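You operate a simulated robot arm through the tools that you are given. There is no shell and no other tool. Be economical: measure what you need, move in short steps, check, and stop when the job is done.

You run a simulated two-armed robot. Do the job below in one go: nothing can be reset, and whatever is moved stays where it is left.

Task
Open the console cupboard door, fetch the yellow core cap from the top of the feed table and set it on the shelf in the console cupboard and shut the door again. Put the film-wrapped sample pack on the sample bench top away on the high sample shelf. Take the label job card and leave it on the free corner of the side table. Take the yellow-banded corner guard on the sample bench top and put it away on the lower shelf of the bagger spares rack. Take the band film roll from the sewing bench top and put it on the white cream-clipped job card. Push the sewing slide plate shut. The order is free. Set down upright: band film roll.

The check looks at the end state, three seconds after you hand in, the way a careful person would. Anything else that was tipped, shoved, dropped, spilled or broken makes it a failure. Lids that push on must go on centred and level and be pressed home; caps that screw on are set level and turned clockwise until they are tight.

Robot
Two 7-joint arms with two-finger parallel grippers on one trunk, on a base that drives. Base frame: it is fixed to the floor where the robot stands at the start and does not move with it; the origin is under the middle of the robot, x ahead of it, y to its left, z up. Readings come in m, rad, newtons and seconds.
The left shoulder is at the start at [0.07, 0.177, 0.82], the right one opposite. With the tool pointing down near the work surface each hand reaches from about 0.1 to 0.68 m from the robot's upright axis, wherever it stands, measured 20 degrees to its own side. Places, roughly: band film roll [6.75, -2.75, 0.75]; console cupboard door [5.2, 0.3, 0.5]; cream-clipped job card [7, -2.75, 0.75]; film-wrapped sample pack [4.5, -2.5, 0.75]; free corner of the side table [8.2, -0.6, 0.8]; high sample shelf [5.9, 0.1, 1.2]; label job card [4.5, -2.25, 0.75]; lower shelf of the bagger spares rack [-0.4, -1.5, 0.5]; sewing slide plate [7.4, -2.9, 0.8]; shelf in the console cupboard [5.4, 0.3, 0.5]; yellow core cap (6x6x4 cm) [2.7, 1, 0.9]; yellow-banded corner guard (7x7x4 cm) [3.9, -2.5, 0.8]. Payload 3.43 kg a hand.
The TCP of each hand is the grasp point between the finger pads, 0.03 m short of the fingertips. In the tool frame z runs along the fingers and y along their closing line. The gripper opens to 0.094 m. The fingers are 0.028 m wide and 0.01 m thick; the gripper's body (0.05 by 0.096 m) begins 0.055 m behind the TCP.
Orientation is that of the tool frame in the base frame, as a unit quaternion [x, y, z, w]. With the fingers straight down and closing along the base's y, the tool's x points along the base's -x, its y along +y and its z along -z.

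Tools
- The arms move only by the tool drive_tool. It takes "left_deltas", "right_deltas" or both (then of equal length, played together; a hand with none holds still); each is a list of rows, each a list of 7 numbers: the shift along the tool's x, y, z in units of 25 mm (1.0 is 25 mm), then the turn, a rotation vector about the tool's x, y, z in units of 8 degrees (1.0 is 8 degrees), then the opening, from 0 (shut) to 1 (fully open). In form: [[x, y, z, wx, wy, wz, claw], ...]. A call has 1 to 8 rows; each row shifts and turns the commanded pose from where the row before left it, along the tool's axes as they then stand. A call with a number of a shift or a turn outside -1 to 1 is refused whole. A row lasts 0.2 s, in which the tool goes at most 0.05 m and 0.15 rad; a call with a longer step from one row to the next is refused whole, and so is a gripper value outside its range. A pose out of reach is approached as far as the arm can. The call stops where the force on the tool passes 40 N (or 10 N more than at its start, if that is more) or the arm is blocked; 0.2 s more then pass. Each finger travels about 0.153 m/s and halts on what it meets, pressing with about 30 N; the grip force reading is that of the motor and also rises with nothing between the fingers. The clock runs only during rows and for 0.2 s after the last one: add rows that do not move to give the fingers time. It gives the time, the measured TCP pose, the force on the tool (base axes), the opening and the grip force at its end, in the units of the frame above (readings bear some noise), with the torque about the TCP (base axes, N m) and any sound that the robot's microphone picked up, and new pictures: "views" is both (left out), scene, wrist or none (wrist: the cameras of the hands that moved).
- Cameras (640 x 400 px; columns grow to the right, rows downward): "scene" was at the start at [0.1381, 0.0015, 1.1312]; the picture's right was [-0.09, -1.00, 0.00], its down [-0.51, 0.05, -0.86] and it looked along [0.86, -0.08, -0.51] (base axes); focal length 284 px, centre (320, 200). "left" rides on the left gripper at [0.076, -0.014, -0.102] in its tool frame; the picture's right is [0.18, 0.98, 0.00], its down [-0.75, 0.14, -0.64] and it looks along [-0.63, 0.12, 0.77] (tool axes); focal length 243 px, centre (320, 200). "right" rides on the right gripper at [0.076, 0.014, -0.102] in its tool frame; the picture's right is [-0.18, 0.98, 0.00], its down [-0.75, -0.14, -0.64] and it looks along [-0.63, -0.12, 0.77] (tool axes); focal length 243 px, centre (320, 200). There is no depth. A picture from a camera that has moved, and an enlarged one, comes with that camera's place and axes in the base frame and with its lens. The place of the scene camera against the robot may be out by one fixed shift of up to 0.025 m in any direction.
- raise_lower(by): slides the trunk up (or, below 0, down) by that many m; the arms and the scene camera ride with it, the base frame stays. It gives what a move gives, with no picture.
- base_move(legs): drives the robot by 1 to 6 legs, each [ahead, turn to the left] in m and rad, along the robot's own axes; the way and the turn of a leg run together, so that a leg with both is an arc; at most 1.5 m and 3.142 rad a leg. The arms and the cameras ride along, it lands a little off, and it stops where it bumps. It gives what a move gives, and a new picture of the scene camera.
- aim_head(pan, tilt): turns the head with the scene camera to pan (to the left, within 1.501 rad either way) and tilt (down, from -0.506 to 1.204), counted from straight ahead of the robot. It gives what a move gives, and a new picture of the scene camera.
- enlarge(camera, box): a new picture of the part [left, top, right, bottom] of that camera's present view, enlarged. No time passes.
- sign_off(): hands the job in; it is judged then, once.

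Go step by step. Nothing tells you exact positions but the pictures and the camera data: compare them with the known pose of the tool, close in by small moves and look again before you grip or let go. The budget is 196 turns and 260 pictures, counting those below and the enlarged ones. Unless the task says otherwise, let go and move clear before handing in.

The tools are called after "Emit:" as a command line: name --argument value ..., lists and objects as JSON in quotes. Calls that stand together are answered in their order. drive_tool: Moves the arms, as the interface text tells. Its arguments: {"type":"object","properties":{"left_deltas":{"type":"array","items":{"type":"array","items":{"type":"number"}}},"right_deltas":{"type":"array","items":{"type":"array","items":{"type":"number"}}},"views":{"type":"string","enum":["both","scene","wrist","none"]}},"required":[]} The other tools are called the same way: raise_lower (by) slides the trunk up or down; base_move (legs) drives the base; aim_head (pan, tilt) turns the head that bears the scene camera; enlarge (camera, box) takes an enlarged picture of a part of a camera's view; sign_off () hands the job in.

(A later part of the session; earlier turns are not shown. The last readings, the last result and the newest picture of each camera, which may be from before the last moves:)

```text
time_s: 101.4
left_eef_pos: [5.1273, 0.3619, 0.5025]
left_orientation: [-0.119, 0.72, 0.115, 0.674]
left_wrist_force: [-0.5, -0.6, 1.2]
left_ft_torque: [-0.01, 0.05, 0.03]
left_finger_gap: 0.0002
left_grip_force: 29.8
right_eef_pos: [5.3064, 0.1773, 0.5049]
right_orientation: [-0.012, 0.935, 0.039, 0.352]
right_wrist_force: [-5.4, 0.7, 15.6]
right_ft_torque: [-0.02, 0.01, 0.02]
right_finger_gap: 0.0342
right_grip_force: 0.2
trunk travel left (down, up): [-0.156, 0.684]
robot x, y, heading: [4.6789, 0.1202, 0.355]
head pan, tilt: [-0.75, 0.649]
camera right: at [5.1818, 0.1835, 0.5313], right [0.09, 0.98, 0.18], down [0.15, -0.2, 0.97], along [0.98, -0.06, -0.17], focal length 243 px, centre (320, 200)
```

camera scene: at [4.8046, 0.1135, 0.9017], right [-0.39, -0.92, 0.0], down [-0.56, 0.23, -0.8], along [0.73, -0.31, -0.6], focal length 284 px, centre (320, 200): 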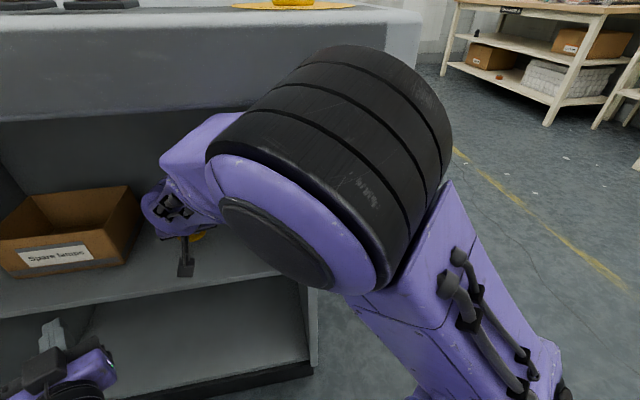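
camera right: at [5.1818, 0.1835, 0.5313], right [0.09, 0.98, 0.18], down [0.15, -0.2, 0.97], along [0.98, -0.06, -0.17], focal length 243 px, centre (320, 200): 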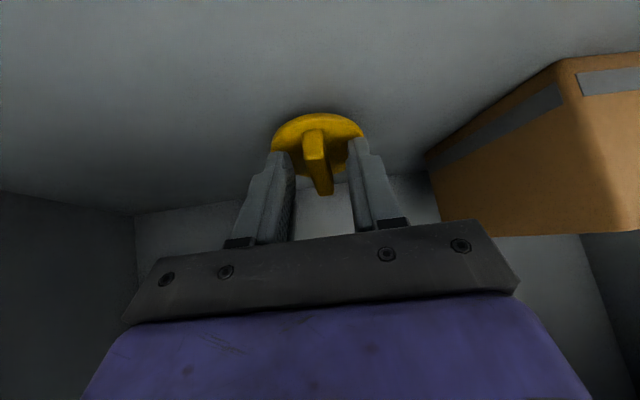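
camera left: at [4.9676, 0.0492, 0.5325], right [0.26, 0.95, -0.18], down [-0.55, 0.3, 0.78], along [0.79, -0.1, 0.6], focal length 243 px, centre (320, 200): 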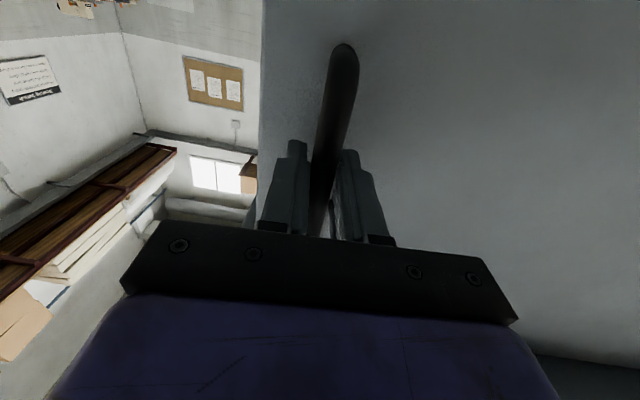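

The fingertips press on the flange; lifting a bit to free it.

Emit:
drive_tool --right_deltas '[[-0.643, 0, -0.766, 0, 0, 0, 0.4], [-0.643, 0, -0.766, 0, 0, 0, 0.4], [0, 0, 0, 0, 0, 0, 0.4]]' --views "wrist"

```text
time_s: 102.2
left_eef_pos: [5.1296, 0.3631, 0.5001]
left_orientation: [-0.118, 0.721, 0.114, 0.673]
left_wrist_force: [0.1, -0.5, -0.8]
left_ft_torque: [0.0, 0.0, -0.03]
left_finger_gap: 0.0001
left_grip_force: 30.2
right_eef_pos: [5.3053, 0.1735, 0.5488]
right_orientation: [-0.013, 0.936, 0.035, 0.35]
right_wrist_force: [0.8, 1.8, 0.6]
right_ft_torque: [0.0, 0.0, -0.02]
right_finger_gap: 0.0375
right_grip_force: 0.1
trunk travel left (down, up): [-0.156, 0.684]
robot x, y, heading: [4.6768, 0.1212, 0.358]
head pan, tilt: [-0.75, 0.649]
camera right: at [5.1808, 0.1795, 0.5771], right [0.09, 0.98, 0.18], down [0.15, -0.19, 0.97], along [0.98, -0.06, -0.17], focal length 243 px, centre (320, 200)
```

right: 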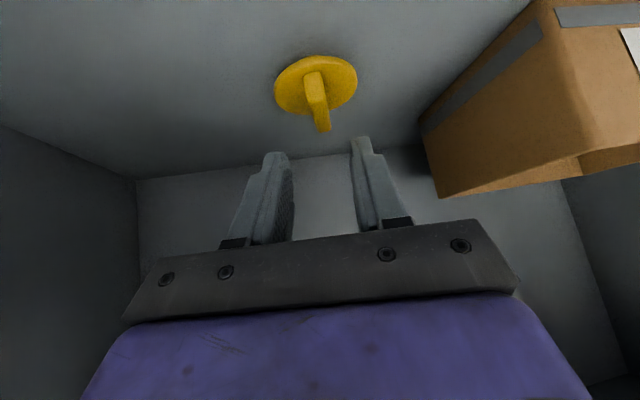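

Emit:
enlarge --camera "right" --box '[240, 30, 400, 150]'

```text
3.33 times, centred on (320, 90) of right
camera zoom: at [5.1808, 0.1795, 0.5771], right [0.09, 0.98, 0.18], down [0.15, -0.19, 0.97], along [0.98, -0.06, -0.17], focal length 809 px, centre (320, 567)
```

zoom: 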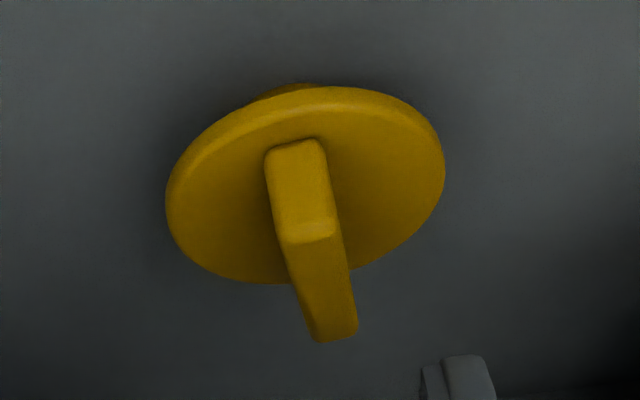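

The cap stands flat on the shelf. Backing out along the way in.

Emit:
base_move --legs '[[-0.4, 0]]'

Emit:
aim_head --pan 0.1 --tilt 0.5

```text
time_s: 104.7
left_eef_pos: [4.7449, 0.2199, 0.5005]
left_orientation: [-0.116, 0.721, 0.112, 0.674]
left_wrist_force: [0.7, 0.5, 0.4]
left_ft_torque: [0.04, -0.01, 0.02]
left_finger_gap: 0.0
left_grip_force: 30.3
right_eef_pos: [4.9228, 0.0303, 0.5503]
right_orientation: [-0.011, 0.936, 0.035, 0.35]
right_wrist_force: [-0.2, -0.7, -0.3]
right_ft_torque: [-0.04, -0.03, -0.02]
right_finger_gap: 0.038
right_grip_force: 0.1
trunk travel left (down, up): [-0.156, 0.684]
robot x, y, heading: [4.2927, -0.0151, 0.344]
head pan, tilt: [-0.75, 0.649]
camera scene: at [4.4202, -0.0271, 0.8768], right [-0.39, -0.92, 0.0], down [-0.56, 0.24, -0.8], along [0.73, -0.31, -0.6], focal length 284 px, centre (320, 200)
```

scene: 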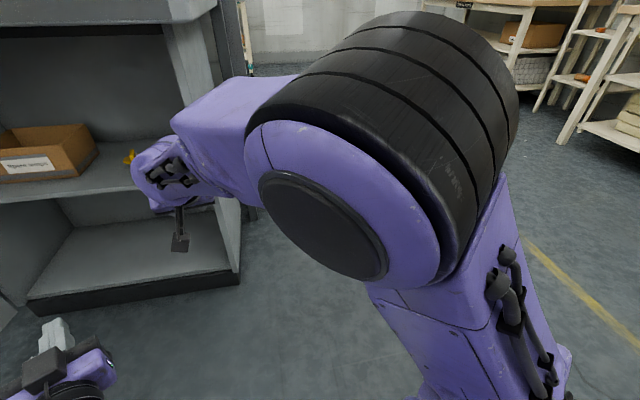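

```text
time_s: 105.9
left_eef_pos: [4.7453, 0.22, 0.5009]
left_orientation: [-0.116, 0.722, 0.112, 0.673]
left_wrist_force: [-0.4, -0.6, 1.1]
left_ft_torque: [0.02, 0.02, 0.0]
left_finger_gap: 0.0
left_grip_force: 30.4
right_eef_pos: [4.9229, 0.0306, 0.5496]
right_orientation: [-0.012, 0.936, 0.035, 0.351]
right_wrist_force: [0.1, 0.3, 0.4]
right_ft_torque: [-0.01, 0.01, -0.01]
right_finger_gap: 0.0373
right_grip_force: 0.0
trunk travel left (down, up): [-0.156, 0.684]
robot x, y, heading: [4.2958, -0.0209, 0.345]
head pan, tilt: [0.099, 0.499]
camera scene: at [4.4225, 0.0462, 0.8901], right [0.43, -0.9, 0.0], down [-0.43, -0.21, -0.88], along [0.79, 0.38, -0.48], focal length 284 px, centre (320, 200)
```

scene: 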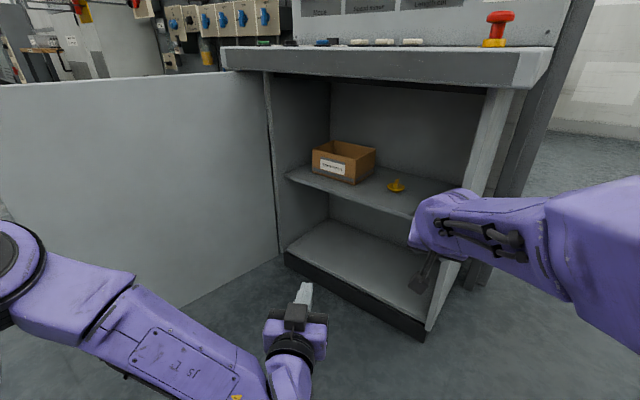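

The cap sits on the shelf. Now I'll drive round to the outer side of the door to push it shut with the closed right hand.

Emit:
base_move --legs '[[0, 1.62], [1.16, 0], [0, -1.966]]'

Emit:
drive_tool --right_deltas '[[0, 0, 0, 0, 0, 0, 0], [0, 0, 0, 0, 0, 0, 0]]' --views "scene"

```text
time_s: 113.0
left_eef_pos: [3.8344, 0.8383, 0.492]
left_orientation: [0.608, -0.421, -0.561, -0.371]
left_wrist_force: [-0.5, -0.4, -0.3]
left_ft_torque: [0.01, 0.02, 0.01]
left_finger_gap: 0.0
left_grip_force: 29.8
right_eef_pos: [3.9972, 1.0401, 0.5598]
right_orientation: [0.695, -0.622, -0.29, -0.215]
right_wrist_force: [0.8, 0.2, 0.2]
right_ft_torque: [0.02, -0.02, 0.01]
right_finger_gap: 0.0377
right_grip_force: 0.1
trunk travel left (down, up): [-0.156, 0.684]
robot x, y, heading: [4.0985, 0.4222, 2.032]
head pan, tilt: [0.099, 0.499]
stopped in leg 2: the robot was blocked; the commanded pose is now the measured one
camera scene: at [4.0308, 0.5458, 0.8932], right [0.85, 0.53, 0.0], down [0.25, -0.4, -0.88], along [-0.47, 0.75, -0.47], focal length 284 px, centre (320, 200)
```

scene: 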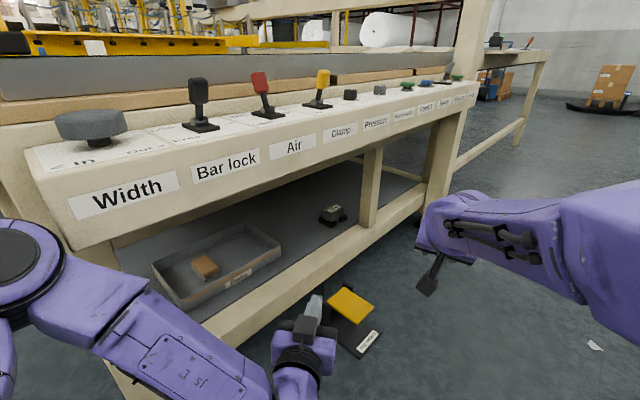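

```text
time_s: 113.6
left_eef_pos: [3.832, 0.8395, 0.4922]
left_orientation: [0.607, -0.42, -0.563, -0.372]
left_wrist_force: [-0.7, -0.5, 0.4]
left_ft_torque: [-0.01, 0.01, -0.04]
left_finger_gap: 0.0
left_grip_force: 30.5
right_eef_pos: [3.9975, 1.0386, 0.5596]
right_orientation: [0.694, -0.623, -0.29, -0.214]
right_wrist_force: [-0.6, 0.3, 0.8]
right_ft_torque: [0.0, 0.03, 0.04]
right_finger_gap: 0.0
right_grip_force: 29.5
trunk travel left (down, up): [-0.156, 0.684]
robot x, y, heading: [4.0968, 0.4247, 2.022]
head pan, tilt: [0.099, 0.499]
camera scene: at [4.0316, 0.5454, 0.892], right [0.85, 0.53, 0.0], down [0.25, -0.39, -0.89], along [-0.47, 0.75, -0.46], focal length 284 px, centre (320, 200)
```

scene: 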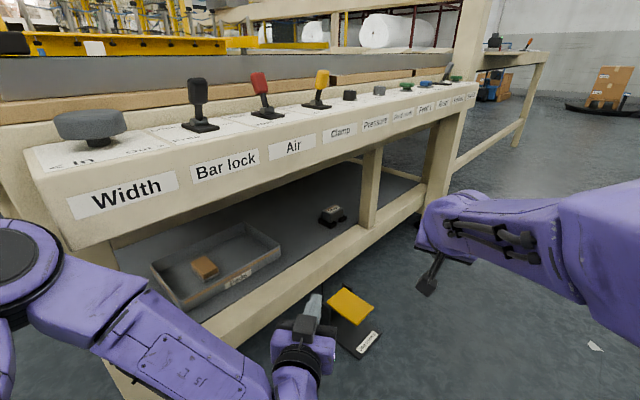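

The feed table's control end and a pedal are on this side, so space is tight. I'll back off a little and come at the door's outer face by swinging the right hand round from the left.

Emit:
base_move --legs '[[-0.1, 0], [0, -0.62]]'

Emit:
aim_head --pan -0.5 --tilt 0.5

```text
time_s: 116.4
left_eef_pos: [4.1627, 0.8334, 0.4844]
left_orientation: [-0.456, 0.586, 0.422, 0.52]
left_wrist_force: [0.1, 0.2, -0.8]
left_ft_torque: [-0.02, 0.01, -0.02]
left_finger_gap: 0.0
left_grip_force: 29.8
right_eef_pos: [4.4123, 0.905, 0.5507]
right_orientation: [-0.475, 0.805, 0.206, 0.288]
right_wrist_force: [0.8, 0.0, -1.3]
right_ft_torque: [0.01, 0.03, -0.01]
right_finger_gap: 0.0002
right_grip_force: 30.0
trunk travel left (down, up): [-0.156, 0.684]
robot x, y, heading: [4.1386, 0.3386, 1.407]
head pan, tilt: [0.099, 0.499]
camera scene: at [4.1527, 0.4859, 0.8901], right [1.0, -0.06, 0.0], down [-0.03, -0.48, -0.88], along [0.06, 0.88, -0.48], focal length 284 px, centre (320, 200)
```

scene: 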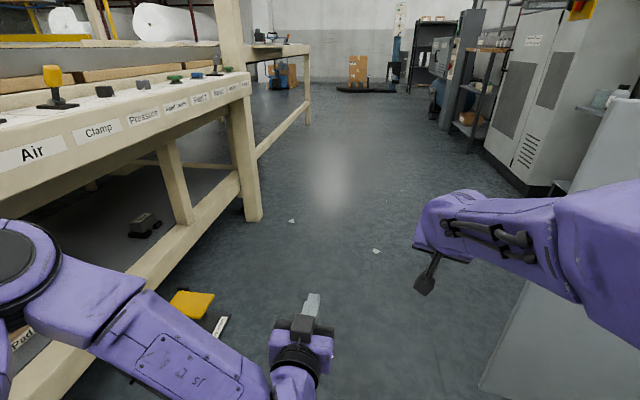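

```text
time_s: 117.4
left_eef_pos: [4.1625, 0.8339, 0.486]
left_orientation: [-0.457, 0.587, 0.421, 0.519]
left_wrist_force: [-0.1, 0.5, 0.2]
left_ft_torque: [0.01, -0.03, 0.02]
left_finger_gap: 0.0002
left_grip_force: 29.8
right_eef_pos: [4.4112, 0.904, 0.5502]
right_orientation: [-0.476, 0.805, 0.206, 0.288]
right_wrist_force: [-0.6, 0.8, -0.4]
right_ft_torque: [0.0, -0.04, -0.03]
right_finger_gap: 0.0001
right_grip_force: 30.0
trunk travel left (down, up): [-0.156, 0.684]
robot x, y, heading: [4.1406, 0.3347, 1.406]
head pan, tilt: [-0.499, 0.499]
camera scene: at [4.2027, 0.4669, 0.8901], right [0.79, -0.61, 0.0], down [-0.29, -0.38, -0.88], along [0.54, 0.69, -0.48], focal length 284 px, centre (320, 200)
```

scene: 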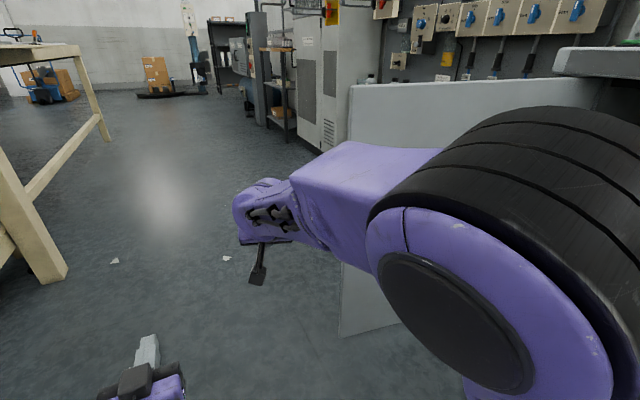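

The hand is on the outer side of the door edge (≈[4.61, 0.88]). Moving forward a bit, then turning right to sweep the door closed.

Emit:
base_move --legs '[[0.16, 0], [0, -0.6]]'

```text
time_s: 119.9
left_eef_pos: [4.3505, 0.9581, 0.4856]
left_orientation: [-0.352, 0.654, 0.33, 0.583]
left_wrist_force: [-0.2, 0.5, 0.3]
left_ft_torque: [0.04, -0.01, -0.01]
left_finger_gap: 0.0
left_grip_force: 30.2
right_eef_pos: [4.5996, 0.9484, 0.5511]
right_orientation: [-0.342, 0.87, 0.162, 0.316]
right_wrist_force: [-0.8, 0.5, 0.1]
right_ft_torque: [-0.01, -0.08, -0.02]
right_finger_gap: 0.0
right_grip_force: 29.9
trunk travel left (down, up): [-0.156, 0.684]
robot x, y, heading: [4.1642, 0.4926, 1.075]
head pan, tilt: [-0.499, 0.499]
stopped in leg 2: the force on the tool passed its limit (the readings are from after the stop); the commanded pose is now the measured one
camera scene: at [4.2648, 0.5981, 0.8901], right [0.54, -0.84, 0.0], down [-0.4, -0.26, -0.88], along [0.74, 0.48, -0.48], focal length 284 px, centre (320, 200)
```

scene: 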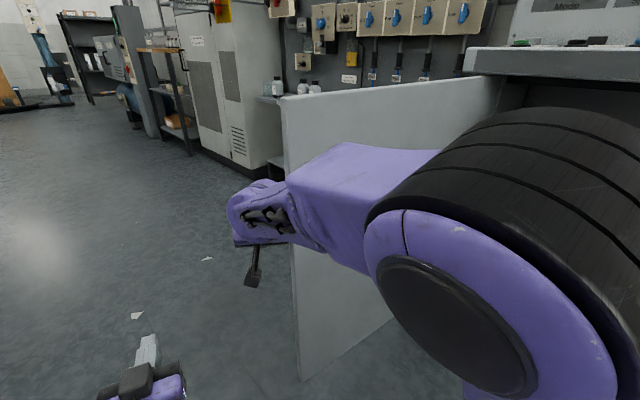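

The push angle at the edge is poor. I'll swing back slightly, go further in and push on the face instead.

Emit:
base_move --legs '[[0, 0.15], [0.16, 0], [0, -0.5]]'

```text
time_s: 123.0
left_eef_pos: [4.482, 1.0673, 0.4871]
left_orientation: [-0.293, 0.681, 0.275, 0.613]
left_wrist_force: [-0.1, -0.9, 0.2]
left_ft_torque: [0.0, -0.01, 0.02]
left_finger_gap: 0.0001
left_grip_force: 30.2
right_eef_pos: [4.711, 1.0223, 0.5497]
right_orientation: [-0.278, 0.892, 0.133, 0.33]
right_wrist_force: [0.2, -0.2, 0.3]
right_ft_torque: [0.02, -0.05, 0.0]
right_finger_gap: 0.0001
right_grip_force: 29.8
trunk travel left (down, up): [-0.156, 0.684]
robot x, y, heading: [4.2221, 0.6424, 0.912]
head pan, tilt: [-0.499, 0.499]
stopped in leg 3: the robot was blocked; the commanded pose is now the measured one
camera scene: at [4.3279, 0.7302, 0.8908], right [0.4, -0.92, 0.0], down [-0.43, -0.19, -0.88], along [0.81, 0.35, -0.47], focal length 284 px, centre (320, 200)
```

scene: 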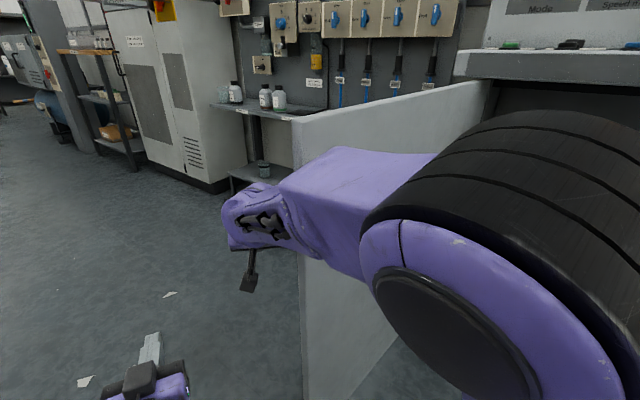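

The forearm straddles the edge. Better to use the left hand outside the door, with the right hand lifted out of the way. First freeing and backing off.

Emit:
base_move --legs '[[0, 0.2], [-0.25, 0]]'

Emit:
drive_tool --right_deltas '[[-0.643, 0, -0.766, 0, 0, 0, 0], [-0.643, 0, -0.766, 0, 0, 0, 0], [-0.643, 0, -0.766, 0, 0, 0, 0], [-0.643, 0, -0.766, 0, 0, 0, 0], [-0.643, 0, -0.766, 0, 0, 0, 0], [-0.643, 0, -0.766, 0, 0, 0, 0], [-0.643, 0, -0.766, 0, 1, 0, 0], [-0.643, 0, -0.766, 0, 1, 0, 0]]' --views "none"

Emit:
drive_tool --right_deltas '[[0.2, 0, -0.5, 0, 1, 0, 0], [0.3, 0, -0.6, 0, 1, 0, 0], [0.5, 0, -0.6, 0, 1, 0, 0], [1, 0, -0.3, 0, 0, 0, 0], [1, 0, -0.3, 0, 0, 0, 0], [0.5, 0, 0, 0, 0, 0, 0]]' --views "none"

Emit:
raise_lower --by 0.14

```text
time_s: 125.6
left_eef_pos: [4.2811, 0.8894, 0.4866]
left_orientation: [-0.36, 0.65, 0.336, 0.579]
left_wrist_force: [0.0, -0.4, 1.1]
left_ft_torque: [-0.03, 0.01, 0.04]
left_finger_gap: 0.0001
left_grip_force: 29.7
right_eef_pos: [4.5184, 0.8911, 0.5466]
right_orientation: [-0.364, 0.862, 0.166, 0.311]
right_wrist_force: [1.5, -1.2, 0.1]
right_ft_torque: [-0.01, 0.03, 0.04]
right_finger_gap: 0.0001
right_grip_force: 29.9
trunk travel left (down, up): [-0.156, 0.684]
robot x, y, heading: [4.105, 0.4232, 1.106]
head pan, tilt: [-0.499, 0.499]
camera scene: at [4.2034, 0.5289, 0.8901], right [0.57, -0.82, 0.0], down [-0.39, -0.27, -0.88], along [0.72, 0.5, -0.48], focal length 284 px, centre (320, 200)
```

scene: 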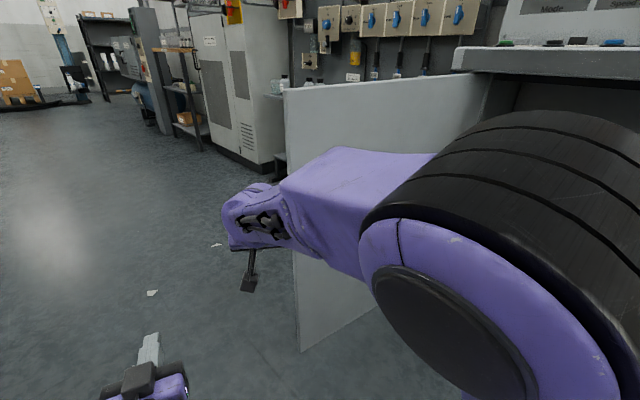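

```text
time_s: 127.4
left_eef_pos: [4.281, 0.8895, 0.4857]
left_orientation: [-0.36, 0.65, 0.337, 0.579]
left_wrist_force: [-0.3, -0.3, 0.1]
left_ft_torque: [0.0, -0.01, 0.01]
left_finger_gap: 0.0
left_grip_force: 29.9
right_eef_pos: [4.5264, 0.8833, 0.7462]
right_orientation: [-0.383, 0.897, 0.114, 0.187]
right_wrist_force: [0.1, -0.8, 0.4]
right_ft_torque: [0.0, 0.01, -0.04]
right_finger_gap: 0.0
right_grip_force: 29.9
trunk travel left (down, up): [-0.156, 0.684]
robot x, y, heading: [4.108, 0.4211, 1.107]
head pan, tilt: [-0.499, 0.499]
```

```text
time_s: 128.8
left_eef_pos: [4.2815, 0.891, 0.4857]
left_orientation: [-0.359, 0.65, 0.335, 0.579]
left_wrist_force: [-0.2, 0.1, -0.6]
left_ft_torque: [0.02, -0.01, -0.02]
left_finger_gap: 0.0
left_grip_force: 29.9
right_eef_pos: [4.4639, 0.8083, 0.7884]
right_orientation: [-0.4, 0.916, 0.032, -0.002]
right_wrist_force: [-0.5, -0.3, -0.2]
right_ft_torque: [-0.02, 0.0, 0.02]
right_finger_gap: 0.0
right_grip_force: 29.7
right hand out of reach, approached as far as the arm can: row 3
trunk travel left (down, up): [-0.156, 0.684]
robot x, y, heading: [4.1079, 0.4213, 1.105]
head pan, tilt: [-0.499, 0.499]
```

```text
time_s: 130.4
left_eef_pos: [4.2806, 0.89, 0.626]
left_orientation: [-0.36, 0.65, 0.336, 0.579]
left_wrist_force: [0.1, 0.0, -0.1]
left_ft_torque: [0.0, -0.02, 0.02]
left_finger_gap: 0.0
left_grip_force: 30.1
right_eef_pos: [4.4641, 0.809, 0.9283]
right_orientation: [-0.399, 0.916, 0.031, -0.003]
right_wrist_force: [0.0, 0.0, 0.8]
right_ft_torque: [-0.01, -0.01, -0.03]
right_finger_gap: 0.0002
right_grip_force: 29.9
trunk travel left (down, up): [-0.296, 0.544]
robot x, y, heading: [4.1083, 0.4231, 1.1]
head pan, tilt: [-0.499, 0.499]
```

Right hand is above ledge and door height. Now bringing the left hand to the outer side of the door.

Emit:
base_move --legs '[[0, 0.2], [0.32, 0], [0, -0.6]]'

Emit:
drive_tool --left_deltas '[[0, 0, 1, 0, 0, 0, 0], [0, 0, 1, 0, 0, 0, 0], [0, 0, 1, 0, 0, 0, 0], [0, 0, 1, 0, 0, 0, 0]]' --views "scene"

```text
time_s: 135.0
left_eef_pos: [4.5436, 1.0859, 0.627]
left_orientation: [-0.217, 0.71, 0.208, 0.636]
left_wrist_force: [-0.3, 0.5, -0.1]
left_ft_torque: [-0.04, 0.02, 0.01]
left_finger_gap: 0.0
left_grip_force: 30.4
right_eef_pos: [4.6778, 0.9374, 0.9285]
right_orientation: [-0.2, 0.979, 0.031, 0.004]
right_wrist_force: [-0.5, 0.7, 0.9]
right_ft_torque: [-0.01, 0.02, 0.01]
right_finger_gap: 0.0001
right_grip_force: 30.0
trunk travel left (down, up): [-0.296, 0.544]
robot x, y, heading: [4.1954, 0.7302, 0.687]
head pan, tilt: [-0.499, 0.499]
camera scene: at [4.3226, 0.7889, 1.0301], right [0.19, -0.98, 0.0], down [-0.47, -0.09, -0.88], along [0.86, 0.16, -0.48], focal length 284 px, centre (320, 200)
```

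scene: 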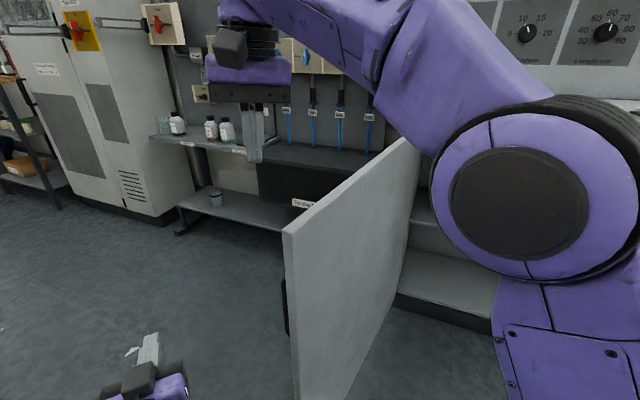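

```text
time_s: 136.0
left_eef_pos: [4.6258, 1.1455, 0.616]
left_orientation: [-0.216, 0.71, 0.208, 0.637]
left_wrist_force: [0.9, 0.2, -0.4]
left_ft_torque: [0.01, 0.01, -0.04]
left_finger_gap: 0.0003
left_grip_force: 29.9
right_eef_pos: [4.6787, 0.9382, 0.9281]
right_orientation: [-0.2, 0.979, 0.031, 0.004]
right_wrist_force: [0.0, -0.4, 0.4]
right_ft_torque: [-0.03, -0.03, -0.03]
right_finger_gap: 0.0002
right_grip_force: 30.3
trunk travel left (down, up): [-0.296, 0.544]
robot x, y, heading: [4.1968, 0.7313, 0.686]
head pan, tilt: [-0.499, 0.499]
camera scene: at [4.3227, 0.7893, 1.0301], right [0.19, -0.98, 0.0], down [-0.47, -0.09, -0.88], along [0.86, 0.16, -0.48], focal length 284 px, centre (320, 200)
```

scene: 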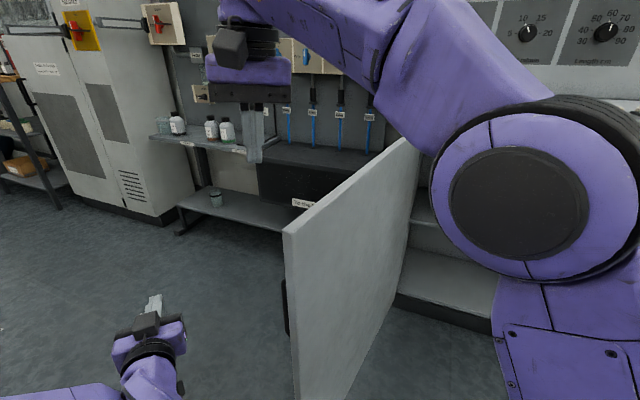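

The left hand is outside of the door. Turning right to sweep it closed.

Emit:
base_move --legs '[[0, -1.0]]'

```text
time_s: 138.9
left_eef_pos: [4.7738, 0.587, 0.6165]
left_orientation: [0.154, 0.726, -0.126, 0.658]
left_wrist_force: [0.3, 0.3, 0.3]
left_ft_torque: [-0.01, 0.0, -0.01]
left_finger_gap: 0.0
left_grip_force: 29.9
right_eef_pos: [4.6268, 0.4322, 0.9279]
right_orientation: [0.298, 0.954, 0.026, 0.018]
right_wrist_force: [0.9, 0.9, -0.2]
right_ft_torque: [0.01, 0.02, 0.01]
right_finger_gap: 0.0001
right_grip_force: 30.2
trunk travel left (down, up): [-0.296, 0.544]
robot x, y, heading: [4.1963, 0.7262, -0.319]
head pan, tilt: [-0.499, 0.499]
camera scene: at [4.3036, 0.6577, 1.0301], right [-0.73, -0.68, 0.0], down [-0.33, 0.35, -0.88], along [0.6, -0.64, -0.48], focal length 284 px, centre (320, 200)
```

scene: 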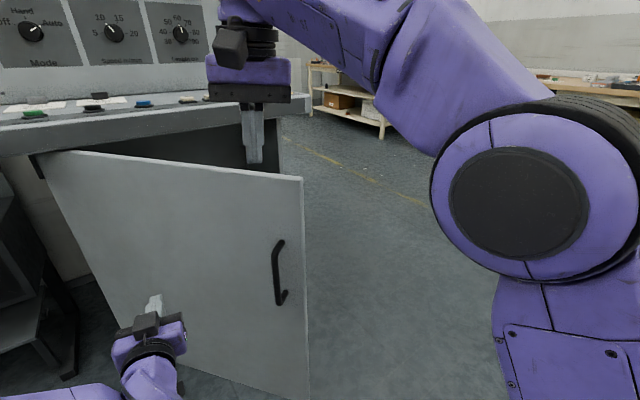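

The door is swinging shut. I'll lift the right hand a bit more for the ledge and push on in an arc.

Emit:
drive_tool --right_deltas '[[0, 0, -1, 0, 0, 0, 0], [0, 0, -1, 0, 0, 0, 0], [0, 0, -1, 0, 0, 0, 0]]' --views "none"

Emit:
base_move --legs '[[0.3, -0.3]]'

```text
time_s: 139.7
left_eef_pos: [4.7743, 0.5882, 0.615]
left_orientation: [0.154, 0.727, -0.126, 0.658]
left_wrist_force: [-0.1, 0.5, 0.1]
left_ft_torque: [0.0, -0.01, -0.01]
left_finger_gap: 0.0
left_grip_force: 29.5
right_eef_pos: [4.6272, 0.4315, 0.962]
right_orientation: [0.298, 0.954, 0.025, 0.019]
right_wrist_force: [0.3, 0.6, 1.5]
right_ft_torque: [-0.01, -0.01, 0.0]
right_finger_gap: 0.0
right_grip_force: 29.9
right hand out of reach, approached as far as the arm can: row 2, 3
trunk travel left (down, up): [-0.296, 0.544]
robot x, y, heading: [4.1934, 0.7313, -0.321]
head pan, tilt: [-0.499, 0.499]
```

```text
time_s: 141.8
left_eef_pos: [4.9662, 0.2834, 0.6163]
left_orientation: [0.264, 0.695, -0.224, 0.63]
left_wrist_force: [0.2, -0.5, -0.2]
left_ft_torque: [0.03, 0.01, -0.02]
left_finger_gap: 0.0
left_grip_force: 30.7
right_eef_pos: [4.7792, 0.1796, 0.9623]
right_orientation: [0.44, 0.897, 0.023, 0.022]
right_wrist_force: [-0.7, -0.2, -0.4]
right_ft_torque: [0.0, 0.02, -0.02]
right_finger_gap: 0.0001
right_grip_force: 30.0
trunk travel left (down, up): [-0.296, 0.544]
robot x, y, heading: [4.459, 0.5972, -0.632]
head pan, tilt: [-0.499, 0.499]
camera scene: at [4.5372, 0.4926, 1.03], right [-0.9, -0.43, 0.0], down [-0.2, 0.43, -0.88], along [0.37, -0.79, -0.48], focal length 284 px, centre (320, 200)
```

scene: 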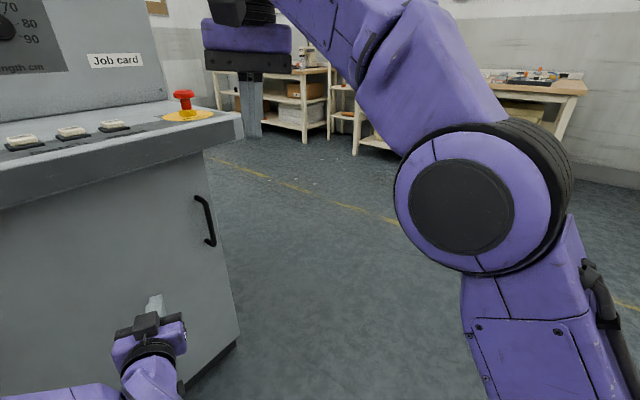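

Door nearly shut. Pushing it the rest of the way gently.

Emit:
base_move --legs '[[0, 0.2], [0.12, 0]]'

Emit:
aim_head --pan -0.1 --tilt 0.7

```text
time_s: 143.7
left_eef_pos: [5.1282, 0.3377, 0.6157]
left_orientation: [0.194, 0.717, -0.162, 0.65]
left_wrist_force: [-0.5, -1.7, 0.5]
left_ft_torque: [-0.03, -0.01, 0.0]
left_finger_gap: 0.0001
left_grip_force: 29.8
right_eef_pos: [4.9628, 0.1987, 0.9623]
right_orientation: [0.351, 0.936, 0.024, 0.019]
right_wrist_force: [0.5, -0.1, -0.1]
right_ft_torque: [0.0, 0.02, 0.0]
right_finger_gap: 0.0
right_grip_force: 30.2
trunk travel left (down, up): [-0.296, 0.544]
robot x, y, heading: [4.5671, 0.5434, -0.433]
head pan, tilt: [-0.499, 0.499]
camera scene: at [4.6668, 0.4599, 1.0299], right [-0.8, -0.6, 0.0], down [-0.29, 0.39, -0.88], along [0.52, -0.71, -0.48], focal length 284 px, centre (320, 200)
```

scene: 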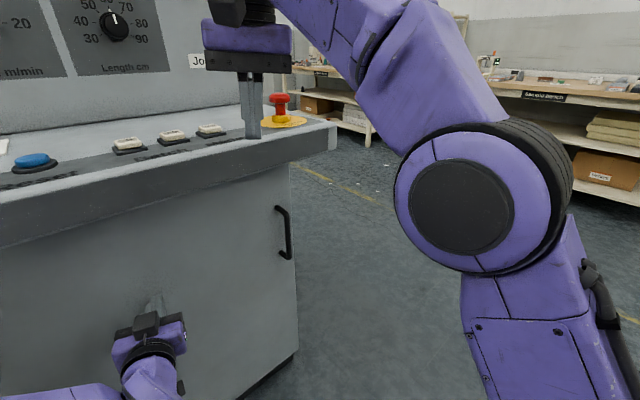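

```text
time_s: 144.6
left_eef_pos: [5.1262, 0.3377, 0.6162]
left_orientation: [0.193, 0.717, -0.162, 0.65]
left_wrist_force: [-1.0, 0.1, 0.4]
left_ft_torque: [-0.02, 0.03, 0.0]
left_finger_gap: 0.0001
left_grip_force: 30.1
right_eef_pos: [4.962, 0.2005, 0.9617]
right_orientation: [0.351, 0.936, 0.025, 0.02]
right_wrist_force: [0.7, -0.3, 0.1]
right_ft_torque: [-0.05, 0.01, 0.01]
right_finger_gap: 0.0
right_grip_force: 29.6
trunk travel left (down, up): [-0.296, 0.544]
robot x, y, heading: [4.5657, 0.5461, -0.436]
head pan, tilt: [-0.099, 0.7]
camera scene: at [4.6849, 0.4901, 1.0124], right [-0.51, -0.86, 0.0], down [-0.55, 0.33, -0.77], along [0.66, -0.39, -0.64], focal length 284 px, centre (320, 200)
```

scene: 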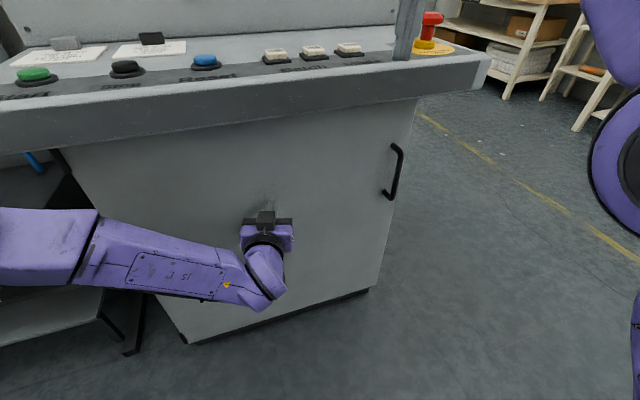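

Pressing the door with the left hand to make sure it is home.

Emit:
drive_tool --left_deltas '[[0, 0, 0.6, 0, 0, 0, 0], [0, 0, 0.6, 0, 0, 0, 0], [0, 0, 0.6, 0, 0, 0, 0], [0, 0, 0.6, 0, 0, 0, 0], [0, 0, 0.6, 0, 0, 0, 0], [0, 0, 0.6, 0, 0, 0, 0]]' --views "scene"

```text
time_s: 145.2
left_eef_pos: [5.1467, 0.3286, 0.6151]
left_orientation: [0.195, 0.716, -0.161, 0.65]
left_wrist_force: [-10.0, 7.9, 4.6]
left_ft_torque: [-0.09, -0.22, 0.16]
left_finger_gap: 0.0003
left_grip_force: 29.7
right_eef_pos: [4.9621, 0.2005, 0.9622]
right_orientation: [0.35, 0.936, 0.024, 0.019]
right_wrist_force: [0.0, 0.4, 0.0]
right_ft_torque: [0.02, -0.01, 0.03]
right_finger_gap: 0.0
right_grip_force: 30.2
trunk travel left (down, up): [-0.296, 0.544]
robot x, y, heading: [4.5694, 0.5472, -0.43]
head pan, tilt: [-0.099, 0.7]
stopped in row 2 (left hand): the force on the tool passed its limit (the readings are from after the stop); the commanded pose is now the measured one
camera scene: at [4.6838, 0.4913, 1.0127], right [-0.51, -0.86, 0.0], down [-0.55, 0.33, -0.77], along [0.66, -0.39, -0.64], focal length 284 px, centre (320, 200)
```

scene: 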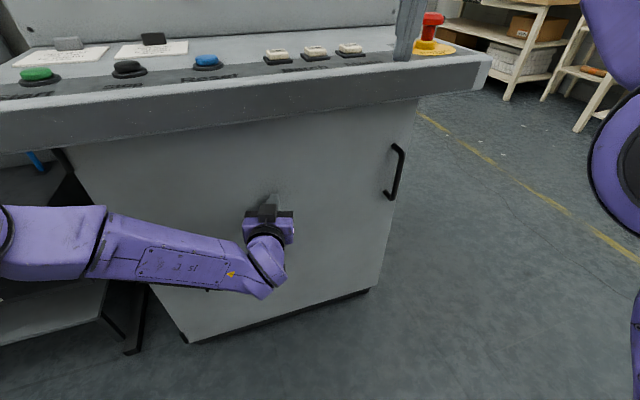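

The door is at its stop. Backing off and bringing the left hand back to pointing down.

Emit:
base_move --legs '[[-0.35, 0]]'

Emit:
drive_tool --left_deltas '[[0, 0, -0.5, 0, 1, 0, 1], [0, 0, -0.5, 0, 1, 0, 1], [0, 0, -0.5, 0, 1, 0, 1], [0, 0, -0.3, 0, 1, 0, 1], [0, 0, -0.3, 0, 1, 0, 1], [0, 0, -0.3, 0, 1, 0, 1], [0, 0, -0.3, 0, 1, 0, 1], [0, 0, -0.3, 0, 1, 0, 1]]' --views "none"

Emit:
drive_tool --left_deltas '[[0.3, 0, -0.5, 0, 1, 0, 1], [0.3, 0, -0.5, 0, 1, 0, 1], [0.3, 0, -0.5, 0, 1, 0, 1], [0, 0, -0.5, 0, 0, 0, 1], [0, 0, -0.5, 0, 0, 0, 1]]' --views "none"

Emit:
aim_head --pan -0.4 --tilt 0.4

```text
time_s: 147.5
left_eef_pos: [4.8263, 0.476, 0.6134]
left_orientation: [0.197, 0.716, -0.163, 0.649]
left_wrist_force: [-0.3, 0.9, 0.1]
left_ft_torque: [-0.01, -0.02, -0.01]
left_finger_gap: 0.0
left_grip_force: 29.6
right_eef_pos: [4.6412, 0.3468, 0.9611]
right_orientation: [0.351, 0.936, 0.024, 0.019]
right_wrist_force: [-0.6, -0.7, 0.1]
right_ft_torque: [0.02, 0.0, -0.03]
right_finger_gap: 0.0002
right_grip_force: 30.2
trunk travel left (down, up): [-0.296, 0.544]
robot x, y, heading: [4.2507, 0.6882, -0.432]
head pan, tilt: [-0.099, 0.7]
camera scene: at [4.3642, 0.6387, 1.0125], right [-0.51, -0.86, 0.0], down [-0.55, 0.33, -0.77], along [0.66, -0.39, -0.64], focal length 284 px, centre (320, 200)
```

scene: 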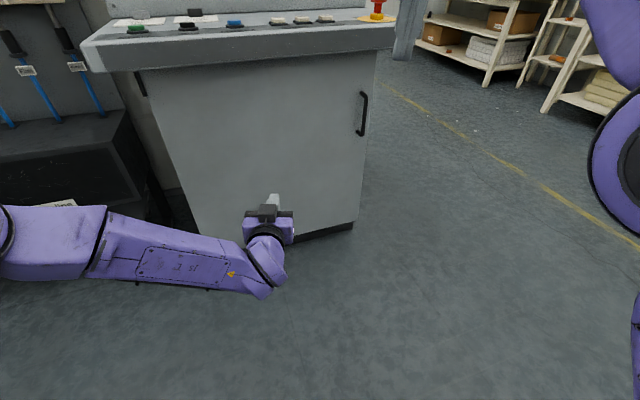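

```text
time_s: 149.3
left_eef_pos: [4.7713, 0.5055, 0.6483]
left_orientation: [0.253, 0.952, -0.033, 0.171]
left_wrist_force: [0.1, 0.3, -0.2]
left_ft_torque: [-0.01, -0.02, -0.02]
left_finger_gap: 0.0939
left_grip_force: 0.1
right_eef_pos: [4.6425, 0.3475, 0.9616]
right_orientation: [0.352, 0.936, 0.024, 0.02]
right_wrist_force: [0.3, 0.5, -0.7]
right_ft_torque: [-0.01, 0.03, 0.04]
right_finger_gap: 0.0
right_grip_force: 29.9
trunk travel left (down, up): [-0.296, 0.544]
robot x, y, heading: [4.2483, 0.6942, -0.438]
head pan, tilt: [-0.099, 0.7]
```

```text
time_s: 150.5
left_eef_pos: [4.7471, 0.5151, 0.7045]
left_orientation: [0.254, 0.967, 0.02, -0.031]
left_wrist_force: [0.4, -0.2, 0.1]
left_ft_torque: [-0.02, -0.02, 0.02]
left_finger_gap: 0.0939
left_grip_force: 0.0
right_eef_pos: [4.6423, 0.3476, 0.9608]
right_orientation: [0.351, 0.936, 0.024, 0.019]
right_wrist_force: [0.2, -0.4, 0.8]
right_ft_torque: [0.02, -0.01, 0.01]
right_finger_gap: 0.0002
right_grip_force: 30.5
trunk travel left (down, up): [-0.296, 0.544]
robot x, y, heading: [4.2464, 0.6955, -0.435]
head pan, tilt: [-0.099, 0.7]
```

```text
time_s: 151.3
left_eef_pos: [4.7475, 0.5151, 0.7053]
left_orientation: [0.254, 0.967, 0.02, -0.03]
left_wrist_force: [1.8, 0.1, 0.3]
left_ft_torque: [0.02, -0.04, -0.01]
left_finger_gap: 0.0943
left_grip_force: 0.0
right_eef_pos: [4.6424, 0.347, 0.9612]
right_orientation: [0.351, 0.936, 0.024, 0.019]
right_wrist_force: [-0.5, 0.2, 0.1]
right_ft_torque: [-0.01, -0.02, 0.01]
right_finger_gap: 0.0
right_grip_force: 30.2
trunk travel left (down, up): [-0.296, 0.544]
robot x, y, heading: [4.2485, 0.693, -0.44]
head pan, tilt: [-0.4, 0.4]
camera scene: at [4.3537, 0.6132, 1.0392], right [-0.74, -0.67, 0.0], down [-0.26, 0.29, -0.92], along [0.62, -0.68, -0.39], focal length 284 px, centre (320, 200)
```

scene: 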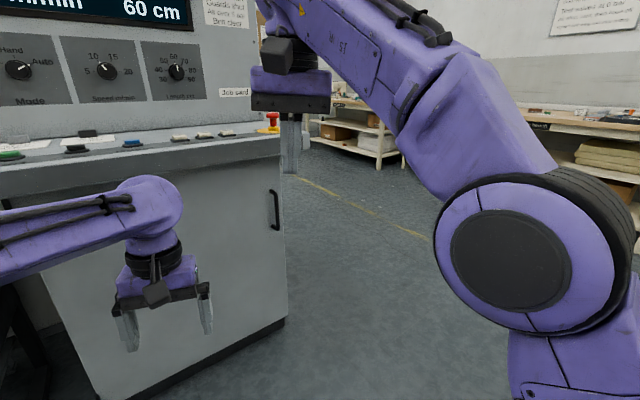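

Bringing the right hand down to a normal stance, then heading for the sample bench.

Emit:
drive_tool --right_deltas '[[-0.3, -0.6, 1, 0, 0, 0, 1], [-0.3, -0.6, 1, 0, 0, 0, 1], [-0.3, -0.6, 1, 0, 0, 0, 1], [-0.3, -0.6, 1, 0, 0, 0, 1], [0, -0.6, 1, 0, 0, 0, 1], [0, -0.6, 1, 0, 0, 0, 1], [0, 0, 1, 0, 0, 0, 1], [0, 0, 1, 0, 0, 0, 1]]' --views "none"

Emit:
base_move --legs '[[0, -1.13], [1.3, 0]]'

Emit:
raise_lower --by 0.4

Emit:
aim_head --pan 0 --tilt 0.45

```text
time_s: 153.1
left_eef_pos: [4.7485, 0.5147, 0.7046]
left_orientation: [0.255, 0.966, 0.02, -0.031]
left_wrist_force: [-0.7, 0.3, 0.1]
left_ft_torque: [0.0, -0.01, 0.04]
left_finger_gap: 0.0941
left_grip_force: 0.2
right_eef_pos: [4.6176, 0.2647, 0.7578]
right_orientation: [0.351, 0.936, 0.023, 0.02]
right_wrist_force: [-0.3, 0.1, 0.2]
right_ft_torque: [0.01, -0.01, 0.02]
right_finger_gap: 0.0938
right_grip_force: 0.0
trunk travel left (down, up): [-0.296, 0.544]
robot x, y, heading: [4.2472, 0.6929, -0.434]
head pan, tilt: [-0.4, 0.4]
```

```text
time_s: 162.4
left_eef_pos: [4.3324, -1.1315, 0.7057]
left_orientation: [0.725, 0.688, 0.033, -0.016]
left_wrist_force: [-0.2, 0.7, 0.2]
left_ft_torque: [-0.02, -0.04, -0.01]
left_finger_gap: 0.0942
left_grip_force: 0.0
right_eef_pos: [4.0503, -1.1257, 0.7574]
right_orientation: [0.791, 0.611, 0.011, 0.029]
right_wrist_force: [0.6, -0.1, -0.6]
right_ft_torque: [0.05, -0.01, -0.03]
right_finger_gap: 0.0938
right_grip_force: 0.0
trunk travel left (down, up): [-0.296, 0.544]
robot x, y, heading: [4.2666, -0.6033, -1.544]
head pan, tilt: [-0.4, 0.4]
camera scene: at [4.2347, -0.7313, 1.0392], right [-0.93, 0.36, 0.0], down [0.14, 0.36, -0.92], along [-0.34, -0.86, -0.39], focal length 284 px, centre (320, 200)
```

scene: 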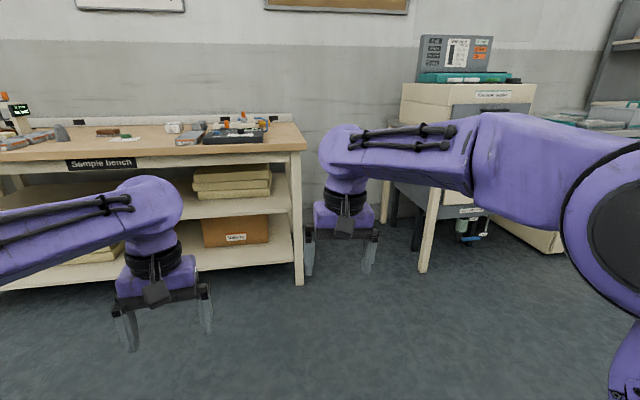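

```text
time_s: 166.2
left_eef_pos: [4.3326, -1.1318, 1.1047]
left_orientation: [0.724, 0.689, 0.033, -0.016]
left_wrist_force: [0.5, 0.2, -0.6]
left_ft_torque: [-0.02, 0.04, -0.02]
left_finger_gap: 0.0942
left_grip_force: 0.1
right_eef_pos: [4.0508, -1.1262, 1.1589]
right_orientation: [0.791, 0.611, 0.011, 0.029]
right_wrist_force: [0.2, -0.1, -0.3]
right_ft_torque: [-0.01, 0.02, -0.01]
right_finger_gap: 0.0942
right_grip_force: 0.1
trunk travel left (down, up): [-0.696, 0.144]
robot x, y, heading: [4.2678, -0.6014, -1.549]
head pan, tilt: [-0.4, 0.4]
```

```text
time_s: 167.1
left_eef_pos: [4.3336, -1.1309, 1.1043]
left_orientation: [0.724, 0.688, 0.033, -0.017]
left_wrist_force: [-0.1, 0.5, 0.4]
left_ft_torque: [0.01, -0.01, -0.03]
left_finger_gap: 0.094
left_grip_force: 0.0
right_eef_pos: [4.049, -1.1274, 1.1578]
right_orientation: [0.791, 0.611, 0.011, 0.029]
right_wrist_force: [-0.3, -0.4, 0.4]
right_ft_torque: [-0.03, 0.01, 0.0]
right_finger_gap: 0.0939
right_grip_force: 0.0
trunk travel left (down, up): [-0.696, 0.144]
robot x, y, heading: [4.2699, -0.6053, -1.545]
head pan, tilt: [0.0, 0.45]
camera scene: at [4.2707, -0.7368, 1.4346], right [-1.0, -0.03, 0.0], down [-0.01, 0.44, -0.9], along [0.02, -0.9, -0.44], focal length 284 px, centre (320, 200)
```

scene: 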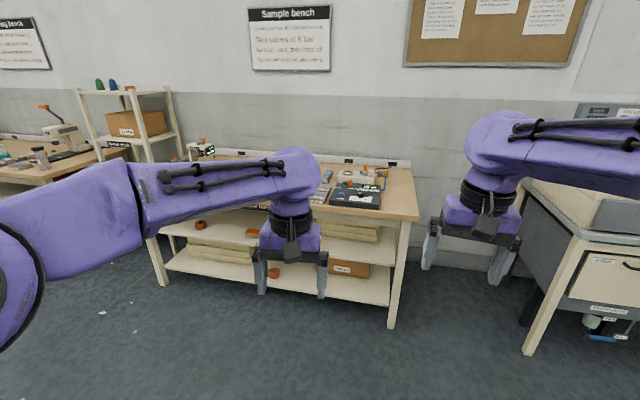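

The sample bench is ahead. Driving closer.

Emit:
base_move --legs '[[0.8, 0]]'

Emit:
aim_head --pan 0 --tilt 0.75

```text
time_s: 171.3
left_eef_pos: [4.3387, -1.9199, 1.1047]
left_orientation: [0.73, 0.683, 0.033, -0.015]
left_wrist_force: [0.3, 0.4, -0.3]
left_ft_torque: [0.01, -0.02, -0.01]
left_finger_gap: 0.0941
left_grip_force: 0.0
right_eef_pos: [4.0566, -1.9112, 1.1572]
right_orientation: [0.796, 0.604, 0.01, 0.029]
right_wrist_force: [0.0, -0.4, -0.6]
right_ft_torque: [-0.02, 0.0, 0.05]
right_finger_gap: 0.0941
right_grip_force: 0.1
trunk travel left (down, up): [-0.696, 0.144]
robot x, y, heading: [4.2831, -1.3909, -1.561]
head pan, tilt: [0.0, 0.45]
camera scene: at [4.2832, -1.5245, 1.4346], right [-1.0, -0.01, 0.0], down [0.0, 0.44, -0.9], along [0.01, -0.9, -0.44], focal length 284 px, centre (320, 200)
```

scene: 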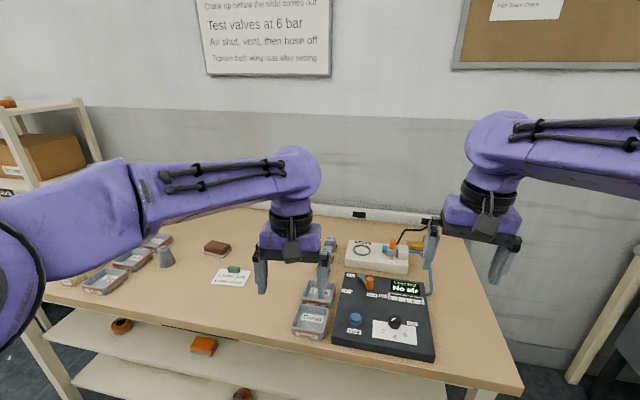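

```text
time_s: 172.1
left_eef_pos: [4.3398, -1.9198, 1.1042]
left_orientation: [0.73, 0.682, 0.033, -0.015]
left_wrist_force: [0.5, 0.1, -0.8]
left_ft_torque: [0.0, 0.01, -0.01]
left_finger_gap: 0.0942
left_grip_force: 0.1
right_eef_pos: [4.0574, -1.9102, 1.1585]
right_orientation: [0.796, 0.604, 0.01, 0.03]
right_wrist_force: [0.1, 0.2, 0.2]
right_ft_torque: [-0.05, 0.01, 0.02]
right_finger_gap: 0.0943
right_grip_force: 0.1
trunk travel left (down, up): [-0.696, 0.144]
robot x, y, heading: [4.2829, -1.3913, -1.562]
head pan, tilt: [0.0, 0.75]
camera scene: at [4.2831, -1.5159, 1.4082], right [-1.0, -0.01, 0.0], down [-0.01, 0.68, -0.73], along [0.01, -0.73, -0.68], focal length 284 px, centre (320, 200)
```

scene: 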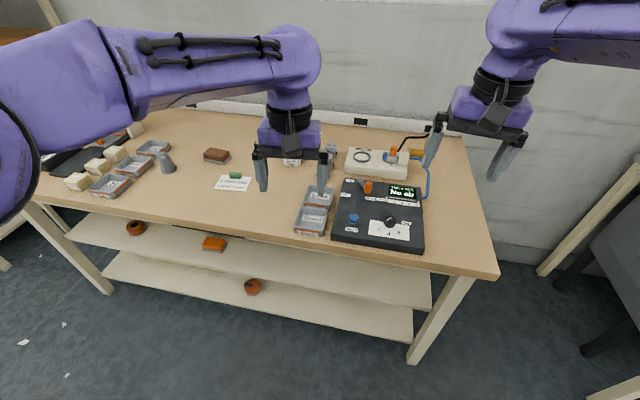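

Enlarging the bench to identify the items.

Emit:
enlarge --camera "scene" --box '[30, 110, 270, 260]'

Emit:
enlarge --camera "scene" --box '[250, 110, 490, 260]'

```text
2.67 times, centred on (150, 185) of scene
camera zoom: at [4.2831, -1.5159, 1.4082], right [-1.0, -0.01, 0.0], down [-0.01, 0.68, -0.73], along [0.01, -0.73, -0.68], focal length 757 px, centre (773, 240)
```

zoom: 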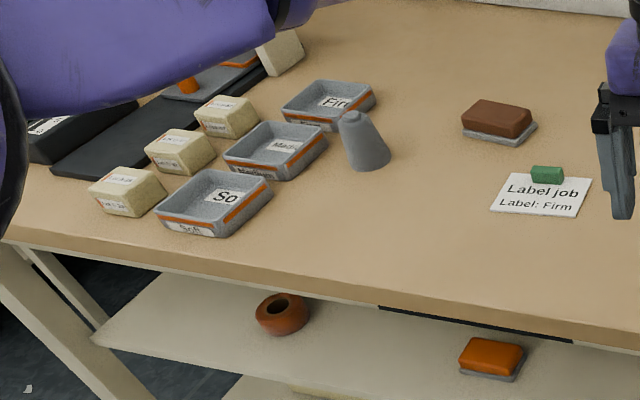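

```text
2.67 times, centred on (370, 185) of scene
camera zoom: at [4.2831, -1.5159, 1.4082], right [-1.0, -0.01, 0.0], down [-0.01, 0.68, -0.73], along [0.01, -0.73, -0.68], focal length 757 px, centre (187, 240)
```

zoom: 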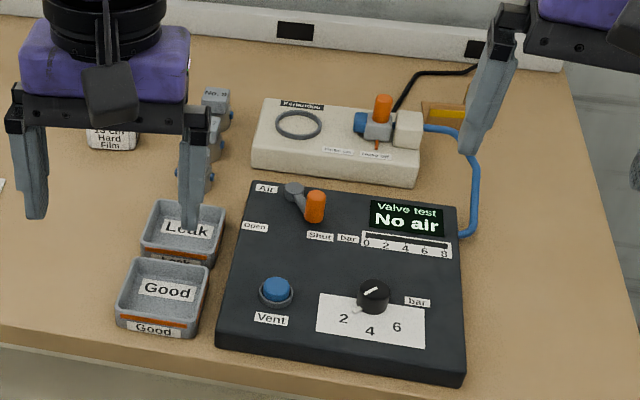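

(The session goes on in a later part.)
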